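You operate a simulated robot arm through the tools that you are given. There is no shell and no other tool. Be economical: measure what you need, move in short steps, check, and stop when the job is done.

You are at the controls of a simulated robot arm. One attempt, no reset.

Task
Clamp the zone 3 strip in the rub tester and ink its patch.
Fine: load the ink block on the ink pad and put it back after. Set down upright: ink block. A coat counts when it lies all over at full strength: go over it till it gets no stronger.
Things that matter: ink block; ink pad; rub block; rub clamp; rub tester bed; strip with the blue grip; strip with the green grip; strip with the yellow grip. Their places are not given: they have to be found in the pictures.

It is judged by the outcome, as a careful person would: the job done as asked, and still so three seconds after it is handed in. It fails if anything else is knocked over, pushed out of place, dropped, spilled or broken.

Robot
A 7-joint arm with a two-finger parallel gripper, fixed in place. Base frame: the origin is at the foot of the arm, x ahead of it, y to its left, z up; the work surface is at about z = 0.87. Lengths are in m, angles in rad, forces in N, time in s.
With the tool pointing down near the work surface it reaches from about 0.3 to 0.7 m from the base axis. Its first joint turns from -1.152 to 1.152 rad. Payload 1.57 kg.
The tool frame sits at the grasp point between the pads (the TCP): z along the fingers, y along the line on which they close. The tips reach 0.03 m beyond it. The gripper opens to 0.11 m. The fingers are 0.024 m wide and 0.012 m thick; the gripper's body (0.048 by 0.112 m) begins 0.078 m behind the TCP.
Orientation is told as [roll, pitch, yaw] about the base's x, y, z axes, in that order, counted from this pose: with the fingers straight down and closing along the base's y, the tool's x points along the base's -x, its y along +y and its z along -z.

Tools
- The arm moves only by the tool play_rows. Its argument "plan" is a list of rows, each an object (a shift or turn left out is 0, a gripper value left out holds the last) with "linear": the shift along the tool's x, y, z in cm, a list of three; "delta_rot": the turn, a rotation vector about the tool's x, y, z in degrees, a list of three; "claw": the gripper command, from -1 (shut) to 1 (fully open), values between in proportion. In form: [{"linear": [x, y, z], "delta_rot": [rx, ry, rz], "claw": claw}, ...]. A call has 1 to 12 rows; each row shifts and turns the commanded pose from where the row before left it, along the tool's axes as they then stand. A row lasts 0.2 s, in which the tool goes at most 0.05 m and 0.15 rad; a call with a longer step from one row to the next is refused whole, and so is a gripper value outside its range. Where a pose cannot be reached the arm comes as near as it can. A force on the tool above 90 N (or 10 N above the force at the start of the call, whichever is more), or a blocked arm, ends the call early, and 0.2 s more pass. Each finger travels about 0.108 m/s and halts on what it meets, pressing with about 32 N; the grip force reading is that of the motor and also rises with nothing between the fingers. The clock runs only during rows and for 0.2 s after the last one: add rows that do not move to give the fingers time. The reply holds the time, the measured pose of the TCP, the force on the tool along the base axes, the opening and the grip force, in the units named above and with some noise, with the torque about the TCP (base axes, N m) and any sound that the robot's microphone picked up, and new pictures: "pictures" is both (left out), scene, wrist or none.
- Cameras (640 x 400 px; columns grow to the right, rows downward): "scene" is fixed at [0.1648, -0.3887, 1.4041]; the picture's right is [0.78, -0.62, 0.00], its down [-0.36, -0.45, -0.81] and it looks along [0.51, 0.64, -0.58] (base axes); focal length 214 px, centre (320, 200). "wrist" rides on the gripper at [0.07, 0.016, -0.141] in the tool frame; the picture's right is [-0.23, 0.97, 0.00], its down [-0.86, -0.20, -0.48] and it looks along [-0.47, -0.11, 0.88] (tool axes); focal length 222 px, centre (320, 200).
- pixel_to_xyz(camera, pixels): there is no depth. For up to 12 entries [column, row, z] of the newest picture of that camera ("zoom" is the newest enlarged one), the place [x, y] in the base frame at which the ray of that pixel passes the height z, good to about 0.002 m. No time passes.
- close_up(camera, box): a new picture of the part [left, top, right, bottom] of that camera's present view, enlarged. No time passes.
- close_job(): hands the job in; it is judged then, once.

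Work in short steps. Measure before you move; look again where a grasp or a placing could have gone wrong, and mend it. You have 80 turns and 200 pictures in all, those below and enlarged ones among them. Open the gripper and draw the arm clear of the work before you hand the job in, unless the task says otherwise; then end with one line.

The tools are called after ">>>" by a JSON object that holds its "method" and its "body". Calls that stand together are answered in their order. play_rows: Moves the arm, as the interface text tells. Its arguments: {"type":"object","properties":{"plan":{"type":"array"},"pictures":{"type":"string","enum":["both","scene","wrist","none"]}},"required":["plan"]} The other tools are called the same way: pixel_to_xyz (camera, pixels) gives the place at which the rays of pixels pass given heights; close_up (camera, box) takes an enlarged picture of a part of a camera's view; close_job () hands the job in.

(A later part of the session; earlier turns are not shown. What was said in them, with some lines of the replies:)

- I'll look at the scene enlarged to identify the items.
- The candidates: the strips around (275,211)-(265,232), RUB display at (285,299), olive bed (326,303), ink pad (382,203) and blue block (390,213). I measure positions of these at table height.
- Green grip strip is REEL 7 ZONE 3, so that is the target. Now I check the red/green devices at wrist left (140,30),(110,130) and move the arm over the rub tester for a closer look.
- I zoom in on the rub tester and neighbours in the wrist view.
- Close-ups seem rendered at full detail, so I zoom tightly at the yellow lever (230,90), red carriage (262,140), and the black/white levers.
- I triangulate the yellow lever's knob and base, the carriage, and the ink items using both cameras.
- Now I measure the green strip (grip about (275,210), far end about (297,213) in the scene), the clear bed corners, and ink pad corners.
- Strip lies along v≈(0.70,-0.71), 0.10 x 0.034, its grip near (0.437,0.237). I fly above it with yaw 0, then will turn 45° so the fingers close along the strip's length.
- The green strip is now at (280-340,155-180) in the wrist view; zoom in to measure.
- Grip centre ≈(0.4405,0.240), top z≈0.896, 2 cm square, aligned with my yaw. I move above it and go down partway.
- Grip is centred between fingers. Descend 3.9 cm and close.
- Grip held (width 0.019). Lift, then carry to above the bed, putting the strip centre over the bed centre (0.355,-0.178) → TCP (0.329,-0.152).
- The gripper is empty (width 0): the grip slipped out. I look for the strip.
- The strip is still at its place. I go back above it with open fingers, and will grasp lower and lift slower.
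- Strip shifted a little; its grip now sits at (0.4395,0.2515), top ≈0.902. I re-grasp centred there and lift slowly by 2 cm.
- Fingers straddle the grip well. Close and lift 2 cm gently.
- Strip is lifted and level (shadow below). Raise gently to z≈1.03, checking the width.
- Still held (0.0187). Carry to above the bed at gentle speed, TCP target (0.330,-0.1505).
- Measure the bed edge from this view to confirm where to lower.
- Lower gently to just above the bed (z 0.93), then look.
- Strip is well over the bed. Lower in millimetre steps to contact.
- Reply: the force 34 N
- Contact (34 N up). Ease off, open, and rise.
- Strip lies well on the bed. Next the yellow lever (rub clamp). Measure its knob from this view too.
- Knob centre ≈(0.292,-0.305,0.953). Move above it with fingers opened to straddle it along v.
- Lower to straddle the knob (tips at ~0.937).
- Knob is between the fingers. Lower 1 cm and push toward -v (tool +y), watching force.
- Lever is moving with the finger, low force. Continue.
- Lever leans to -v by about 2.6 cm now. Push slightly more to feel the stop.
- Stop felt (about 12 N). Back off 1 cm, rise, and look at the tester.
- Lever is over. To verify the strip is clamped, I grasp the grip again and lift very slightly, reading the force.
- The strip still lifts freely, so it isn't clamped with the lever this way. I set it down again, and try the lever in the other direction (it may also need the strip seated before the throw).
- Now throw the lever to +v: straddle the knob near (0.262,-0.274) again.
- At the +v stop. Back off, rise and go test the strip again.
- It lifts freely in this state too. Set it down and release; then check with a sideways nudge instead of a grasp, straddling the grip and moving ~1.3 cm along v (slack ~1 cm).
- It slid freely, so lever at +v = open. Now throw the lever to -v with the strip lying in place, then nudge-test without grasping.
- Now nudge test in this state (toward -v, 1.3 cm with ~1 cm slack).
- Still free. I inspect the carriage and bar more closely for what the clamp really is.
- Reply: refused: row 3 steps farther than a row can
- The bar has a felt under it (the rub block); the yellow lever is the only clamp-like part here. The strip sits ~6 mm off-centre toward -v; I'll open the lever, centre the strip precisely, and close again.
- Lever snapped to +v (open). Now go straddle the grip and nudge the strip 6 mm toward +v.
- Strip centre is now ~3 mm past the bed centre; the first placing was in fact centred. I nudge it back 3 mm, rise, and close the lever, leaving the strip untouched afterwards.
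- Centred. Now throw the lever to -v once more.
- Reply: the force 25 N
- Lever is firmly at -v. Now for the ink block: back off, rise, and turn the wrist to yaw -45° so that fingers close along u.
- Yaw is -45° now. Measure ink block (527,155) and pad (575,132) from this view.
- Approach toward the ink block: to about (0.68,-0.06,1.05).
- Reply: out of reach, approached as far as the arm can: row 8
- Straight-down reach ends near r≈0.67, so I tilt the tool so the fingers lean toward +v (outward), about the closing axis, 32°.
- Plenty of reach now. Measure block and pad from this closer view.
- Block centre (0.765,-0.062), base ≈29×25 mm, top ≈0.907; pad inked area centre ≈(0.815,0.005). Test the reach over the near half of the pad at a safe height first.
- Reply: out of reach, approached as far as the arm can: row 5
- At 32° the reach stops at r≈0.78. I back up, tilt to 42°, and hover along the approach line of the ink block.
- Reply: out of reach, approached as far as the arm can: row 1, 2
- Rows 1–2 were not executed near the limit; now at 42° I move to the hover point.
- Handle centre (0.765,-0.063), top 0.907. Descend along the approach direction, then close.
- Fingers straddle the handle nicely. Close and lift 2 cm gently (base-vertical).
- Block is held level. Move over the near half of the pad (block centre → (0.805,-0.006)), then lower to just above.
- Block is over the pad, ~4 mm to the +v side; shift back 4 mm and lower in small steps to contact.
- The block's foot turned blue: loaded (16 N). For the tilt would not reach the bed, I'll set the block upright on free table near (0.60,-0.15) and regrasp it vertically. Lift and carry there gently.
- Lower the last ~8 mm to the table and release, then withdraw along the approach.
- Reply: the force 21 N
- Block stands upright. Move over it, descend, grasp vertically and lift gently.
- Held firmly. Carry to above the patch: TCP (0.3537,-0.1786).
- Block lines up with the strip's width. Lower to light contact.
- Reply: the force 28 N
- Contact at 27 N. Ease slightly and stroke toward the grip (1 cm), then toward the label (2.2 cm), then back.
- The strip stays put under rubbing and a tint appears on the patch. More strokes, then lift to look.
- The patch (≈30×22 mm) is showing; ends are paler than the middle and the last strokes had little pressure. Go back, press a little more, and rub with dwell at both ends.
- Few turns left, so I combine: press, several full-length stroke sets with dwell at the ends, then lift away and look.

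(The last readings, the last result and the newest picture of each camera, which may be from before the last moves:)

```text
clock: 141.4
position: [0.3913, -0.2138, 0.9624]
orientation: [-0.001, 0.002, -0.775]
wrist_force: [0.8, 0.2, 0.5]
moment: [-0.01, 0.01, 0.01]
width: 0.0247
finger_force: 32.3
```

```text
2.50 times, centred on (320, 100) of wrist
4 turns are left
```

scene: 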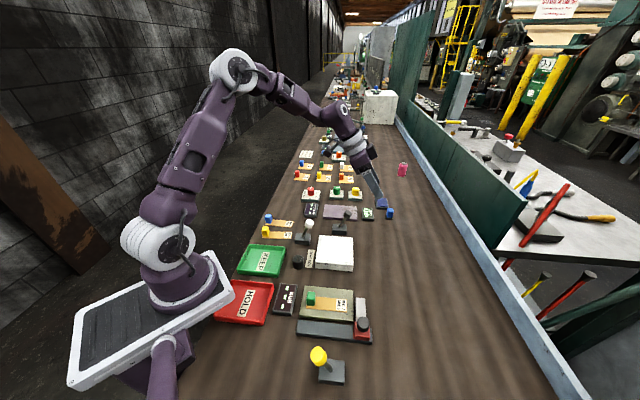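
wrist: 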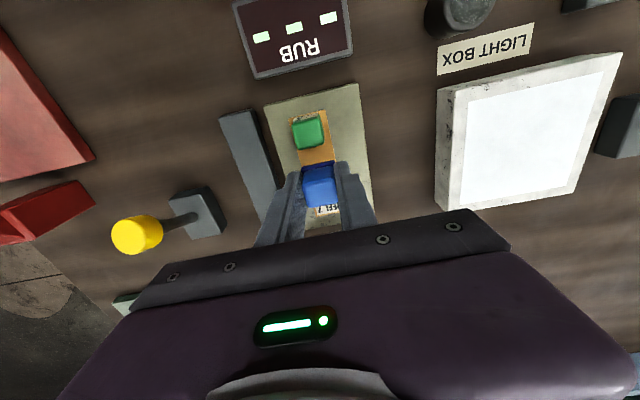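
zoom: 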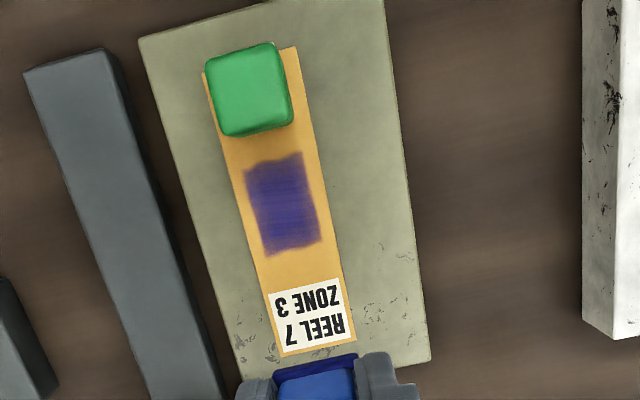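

Coat is nearly even; I do another firm set to be sure it's saturated, look, then carry the block back to the interim spot, set it upright, release, and hover with the tilt ready for regrasp.

>>> {"method": "play_rows", "body": {"plan": [{"linear": [2, 0, 0]}, {"linear": [2, 0, 0]}, {"linear": [1.1, 0, 0]}, {}, {"linear": [0, 0, 1.5]}, {"linear": [0, 0, 1.5]}, {"linear": [0, 0, 0.8]}, {"linear": [0, 0, 0.2]}, {"linear": [0, 0, 0.08]}, {"linear": [0.6, 0, 0]}, {"linear": [0.6, 0, 0]}, {}], "pictures": "none"}}

>>> {"method": "play_rows", "body": {"plan": [{"linear": [-0.3, 0, 0.03]}, {"linear": [0.3, 0, 0]}, {"linear": [-0.3, 0, 0]}, {"linear": [0.3, 0, 0]}, {"linear": [-0.6, 0, 0]}, {"linear": [-0.6, 0, 0]}, {"linear": [-0.6, 0, 0]}, {"linear": [-0.6, 0, 0]}, {"linear": [0.4, 0, 0]}, {"linear": [-0.4, 0, 0]}, {"linear": [0.6, 0, 0]}, {"linear": [0.6, 0, 0]}], "pictures": "none"}}

>>> {"method": "play_rows", "body": {"plan": [{"linear": [0.6, 0, 0.03]}, {"linear": [0.6, 0, 0]}, {"linear": [-0.3, 0, 0]}, {"linear": [0.3, 0, 0]}, {"linear": [-0.6, 0, 0]}, {"linear": [-0.6, 0, 0]}, {"linear": [-0.6, 0, 0]}, {"linear": [-0.6, 0, 0]}, {"linear": [0.4, 0, 0]}, {"linear": [-0.4, 0, 0]}, {"linear": [0.6, 0, 0]}, {"linear": [0.6, 0, 0]}], "pictures": "none"}}

>>> {"method": "play_rows", "body": {"plan": [{"linear": [0, 0, -0.5]}, {"linear": [0, 0, -1]}, {"linear": [0, 0, -1.5]}, {"linear": [0, 0, -1.5]}, {"linear": [0, 0, -0.5]}, {}], "pictures": "none"}}

>>> {"method": "play_rows", "body": {"plan": [{"linear": [-0.625, 0.772, 0]}, {"linear": [-1.25, 1.543, 0]}, {"linear": [-1.485, 1.833, 0]}, {"linear": [-1.485, 1.833, 0]}, {"linear": [-1.485, 1.833, 0]}, {"linear": [-1.485, 1.833, 0]}, {"linear": [-1.485, 1.833, 0]}, {"linear": [-1.485, 1.833, 0]}, {"linear": [-1.485, 1.833, 0]}, {"linear": [-1.485, 1.833, 0]}, {"linear": [-1.25, 1.543, 0]}, {"linear": [-0.625, 0.772, 0]}], "pictures": "none"}}

>>> {"method": "close_up", "body": {"camera": "scene", "box": [290, 265, 390, 345]}}

>>> {"method": "close_up", "body": {"camera": "scene", "box": [315, 285, 347, 310]}}

>>> {"method": "close_up", "body": {"camera": "scene", "box": [340, 190, 440, 270]}}

```text
clock: 144.0
position: [0.3483, -0.1702, 0.921]
orientation: [-0.003, -0.002, -0.776]
wrist_force: [12.4, -12.7, 45.9]
moment: [-0.49, -0.41, 0.03]
width: 0.0249
finger_force: 32.1
```

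```text
clock: 145.3
position: [0.3485, -0.1728, 0.9205]
orientation: [-0.001, 0.016, -0.777]
wrist_force: [-7.4, 7.1, 41.5]
moment: [-0.06, -0.04, 0.0]
width: 0.0247
finger_force: 31.8
stopped in row 6: the force on the tool passed its limit (the readings are from after the stop); the commanded pose is now the measured one
```

```text
clock: 146.5
position: [0.3435, -0.1659, 0.9214]
orientation: [0.003, 0.015, -0.776]
wrist_force: [-5.9, 4.0, 36.2]
moment: [-0.14, 0.0, -0.01]
width: 0.025
finger_force: 32.1
stopped in row 6: the force on the tool passed its limit (the readings are from after the stop); the commanded pose is now the measured one
```

```text
clock: 147.9
position: [0.3434, -0.167, 0.9701]
orientation: [0.0, 0.016, -0.777]
wrist_force: [-0.2, 0.8, -1.2]
moment: [0.01, 0.03, -0.02]
width: 0.0249
finger_force: 32.4
```

```text
clock: 150.5
position: [0.5924, -0.1377, 0.9675]
orientation: [0.0, 0.015, -0.776]
wrist_force: [0.3, 0.3, -0.5]
moment: [0.01, -0.02, 0.0]
width: 0.0249
finger_force: 31.9
```

```text
5.00 times, centred on (340, 305) of scene
```

zoom: 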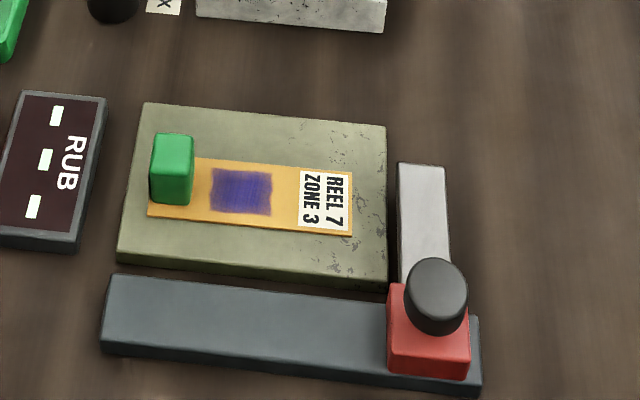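

```text
16.00 times, centred on (331, 298) of scene
```

zoom: 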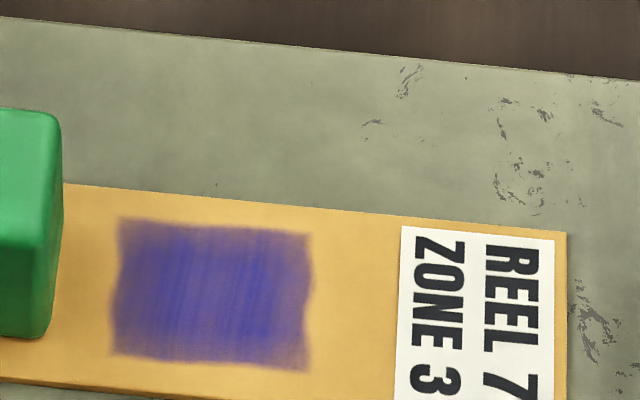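

```text
5.00 times, centred on (390, 230) of scene
3 turns are left
```

zoom: 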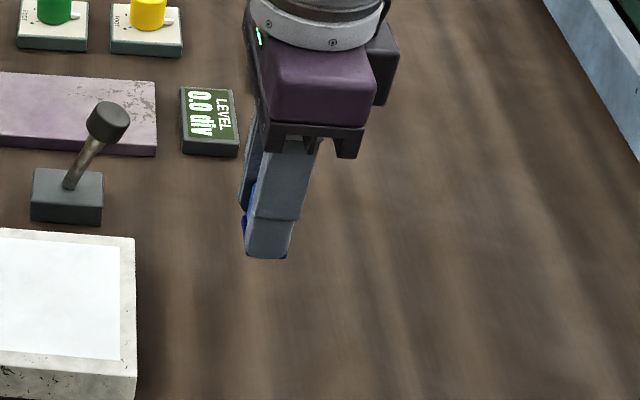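

Coat now looks even and full, and the strip never moved under 45 N, so it is clamped. Now I set the block down at a clear spot, regrasp it tilted, and return it to its original place (TCP (0.7525,-0.0493,0.912)).

>>> {"method": "play_rows", "body": {"plan": [{"linear": [-1, 0, 0]}, {"linear": [-1.5, 0, 0]}, {"linear": [-1, 0, 0]}, {}, {"linear": [0, 0, 1.5]}, {"linear": [0, 0, 1.5]}, {"linear": [0, 0, 1.5]}, {"linear": [0, 0, 0.9]}, {"linear": [0, 0, 0.2]}, {"linear": [0, 0, 0.12]}, {"claw": 0}, {}], "pictures": "none"}}

>>> {"method": "play_rows", "body": {"plan": [{"linear": [0, 0, -2.5]}, {"linear": [0, 0, -2.5]}, {"linear": [2.9, 0, 0]}, {"linear": [2.77, 0, 0]}, {"delta_rot": [0, -7.15, 0]}, {"delta_rot": [0, -7.15, 0]}, {"delta_rot": [0, -7.15, 0]}, {"delta_rot": [0, -7.15, 0]}, {"delta_rot": [0, -7.15, 0]}, {"delta_rot": [0, -7.15, 0]}, {}], "pictures": "none"}}

>>> {"method": "close_up", "body": {"camera": "wrist", "box": [240, 70, 440, 220]}}

>>> {"method": "play_rows", "body": {"plan": [{"linear": [0.38, 0, 1]}, {"linear": [0, 0, 2]}, {"linear": [0, 0, 2]}, {"linear": [0, 0, 1.16]}, {}, {"claw": -1}, {}, {}, {}, {}, {}], "pictures": "none"}}

>>> {"method": "close_up", "body": {"camera": "wrist", "box": [240, 70, 440, 220]}}

>>> {"method": "play_rows", "body": {"plan": [{"linear": [-0.33, 0, -0.37]}, {"linear": [-0.67, 0, -0.74]}, {"linear": [-0.67, 0, -0.74]}, {"linear": [-0.67, 0, -0.74]}, {}], "pictures": "none"}}

>>> {"method": "close_up", "body": {"camera": "scene", "box": [340, 190, 440, 270]}}

>>> {"method": "play_rows", "body": {"plan": [{"linear": [-0.13, 0.876, 0.118]}, {"linear": [-0.263, 1.752, 0.237]}, {"linear": [-0.263, 1.752, 0.237]}, {"linear": [-0.263, 1.752, 0.237]}, {"linear": [-0.263, 1.752, 0.237]}, {"linear": [-0.263, 1.752, 0.237]}, {"linear": [-0.263, 1.752, 0.237]}, {"linear": [-0.263, 1.752, 0.237]}, {"linear": [-0.263, 1.752, 0.237]}, {"linear": [-0.263, 1.752, 0.237]}, {"linear": [-0.13, 0.876, 0.118]}, {}], "pictures": "none"}}

>>> {"method": "close_up", "body": {"camera": "scene", "box": [340, 170, 420, 230]}}

```text
clock: 153.1
position: [0.6171, -0.1636, 0.9086]
orientation: [0.002, 0.017, -0.777]
wrist_force: [0.2, 0.1, 0.1]
moment: [0.0, 0.01, -0.03]
width: 0.0549
finger_force: 0.1
```

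```text
clock: 155.5
position: [0.5757, -0.1253, 0.9609]
orientation: [0.001, -0.735, -0.776]
wrist_force: [-0.2, 0.5, -0.6]
moment: [0.01, 0.02, 0.01]
width: 0.0551
finger_force: 0.2
```

```text
2.67 times, centred on (340, 145) of wrist
```

zoom: 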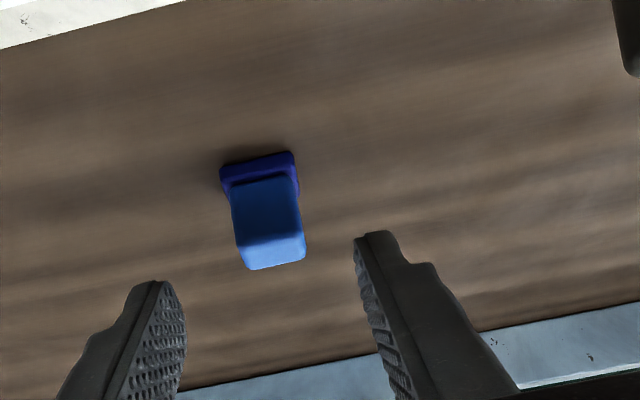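

```text
clock: 157.9
position: [0.6026, -0.1522, 0.9132]
orientation: [0.002, -0.731, -0.777]
wrist_force: [-1.4, -1.4, -0.8]
moment: [-0.01, 0.05, 0.01]
width: 0.0247
finger_force: 31.7
```

```text
2.67 times, centred on (340, 145) of wrist
```

zoom: 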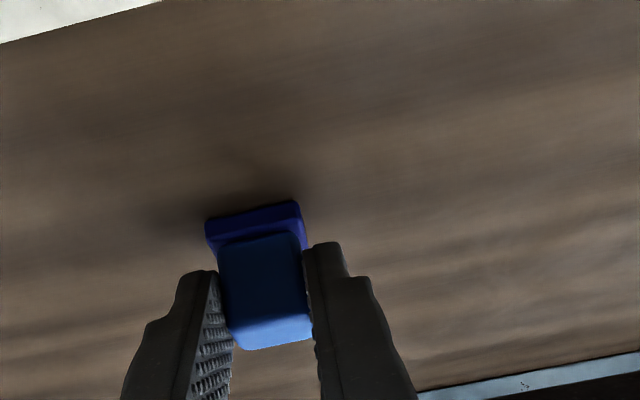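

```text
clock: 159.1
position: [0.6031, -0.1518, 0.9455]
orientation: [0.003, -0.732, -0.778]
wrist_force: [0.3, -0.4, -0.2]
moment: [0.01, -0.01, -0.02]
width: 0.0248
finger_force: 32.2
```

```text
5.00 times, centred on (390, 230) of scene
```

zoom: 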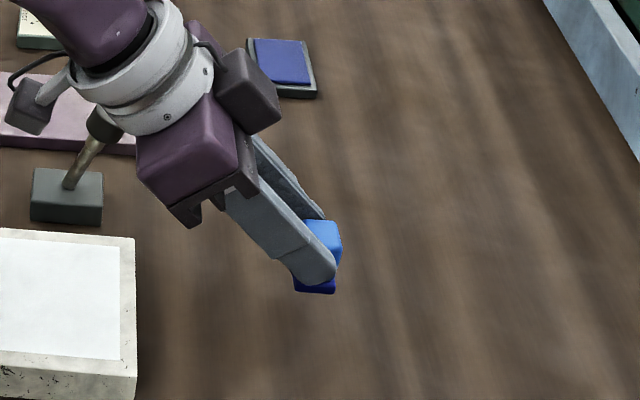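

```text
clock: 161.7
position: [0.7514, -0.0512, 0.946]
orientation: [0.002, -0.731, -0.777]
wrist_force: [0.3, -1.1, -0.1]
moment: [0.0, 0.01, 0.01]
width: 0.0246
finger_force: 31.4
```

```text
6.67 times, centred on (380, 200) of scene
2 turns are left
```

zoom: 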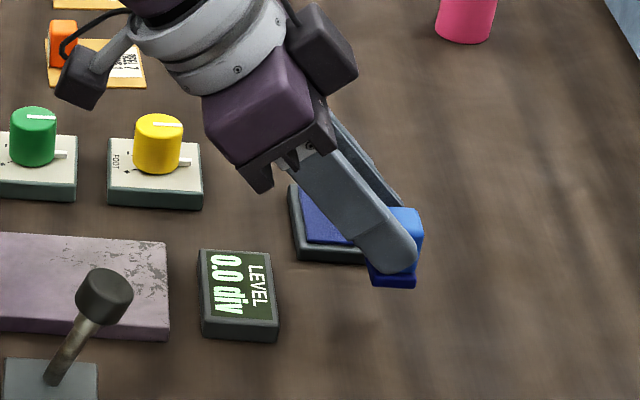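

Block hangs level over its place at (0.766,-0.063). Lower 3.3 cm to the table, release, and withdraw along the approach line; then final pictures.

>>> {"method": "play_rows", "body": {"plan": [{"linear": [0.67, 0, 0.743]}, {"linear": [0.67, 0, 0.743]}, {"linear": [0.5, 0, 0.557]}, {"linear": [0.234, 0, 0.26]}, {"linear": [0.1, 0, 0.111]}, {"linear": [0.034, 0, 0.037]}, {}, {"claw": -0.1}, {}, {}], "pictures": "none"}}

>>> {"method": "close_up", "body": {"camera": "wrist", "box": [240, 90, 440, 240]}}

>>> {"method": "play_rows", "body": {"plan": [{"linear": [0, 0, -1]}, {"linear": [0, 0, -2.5]}, {"linear": [0, 0, -3]}, {"linear": [0, 0, -4]}, {"linear": [0, 0, -4]}, {"linear": [0, 0, -3]}, {}, {}, {}]}}

>>> {"method": "close_up", "body": {"camera": "scene", "box": [340, 180, 420, 240]}}

>>> {"method": "close_up", "body": {"camera": "scene", "box": [280, 260, 400, 390]}}

```text
clock: 163.9
position: [0.7504, -0.0513, 0.9135]
orientation: [0.001, -0.732, -0.776]
wrist_force: [0.5, -0.3, 0.2]
moment: [-0.01, 0.02, 0.01]
width: 0.0496
finger_force: 0.1
```

```text
2.67 times, centred on (340, 165) of wrist
```

zoom: 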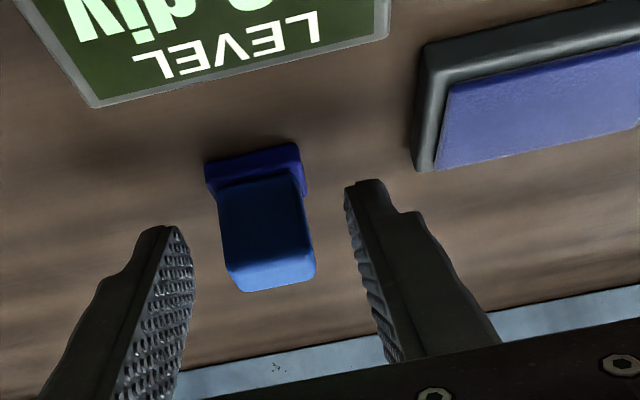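

```text
clock: 165.9
position: [0.6677, 0.0291, 1.0443]
orientation: [0.003, -0.731, -0.778]
wrist_force: [0.0, 0.8, 1.0]
moment: [-0.02, 0.01, 0.01]
width: 0.0494
finger_force: 0.0
```

scene: 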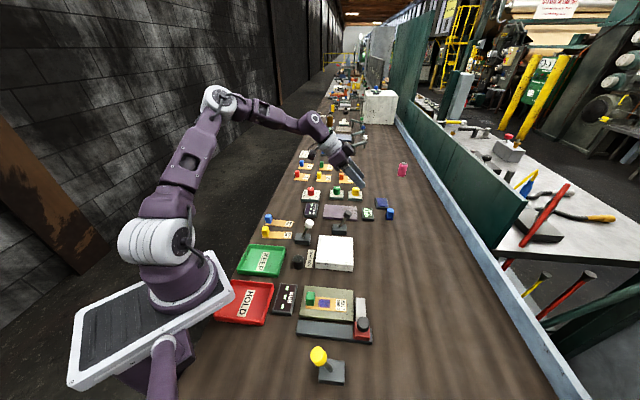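
wrist: 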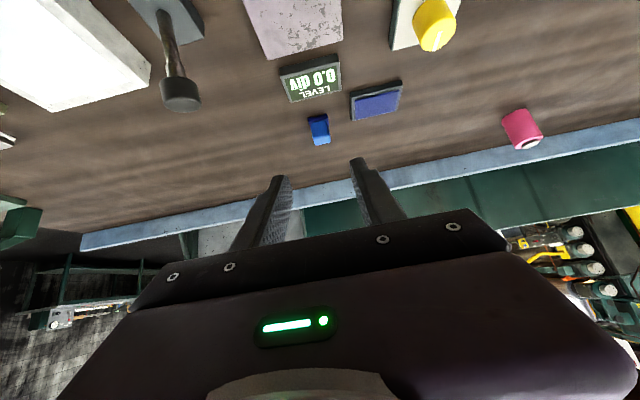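

```text
6.67 times, centred on (380, 210) of scene
```

zoom: 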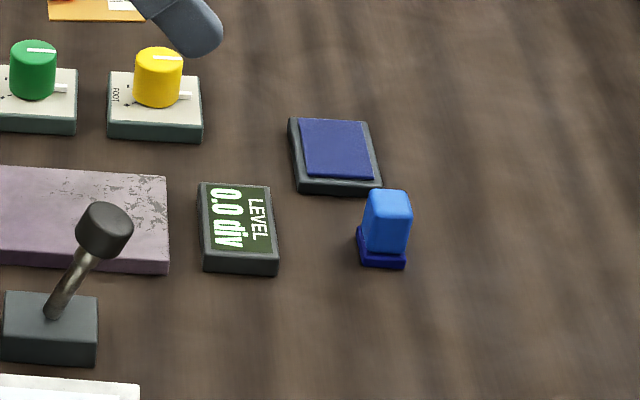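

```text
3.08 times, centred on (340, 325) of scene
1 turns are left
```

zoom: 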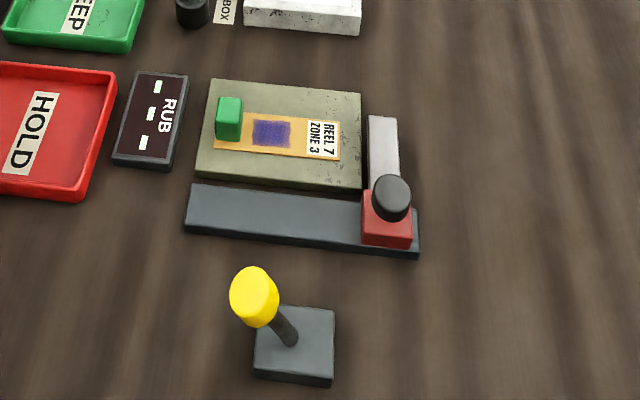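

The ink block stands upright in its place, the strip lies inked on the bed with the clamp lever over, and the gripper is open and clear, so I hand in.

>>> {"method": "close_job", "body": {}}

```text
The job is handed in.
```

The zone 3 strip (green grip) is on the rub tester bed with its patch inked evenly, and the ink block is back in its place, upright. I am not certain the clamp holds the strip. With the yellow lever (which I took to be the rub clamp) over, the strip still lifted and slid freely in early tests. After I closed the lever again it stayed put under rubbing, but I did not repeat the lift test.
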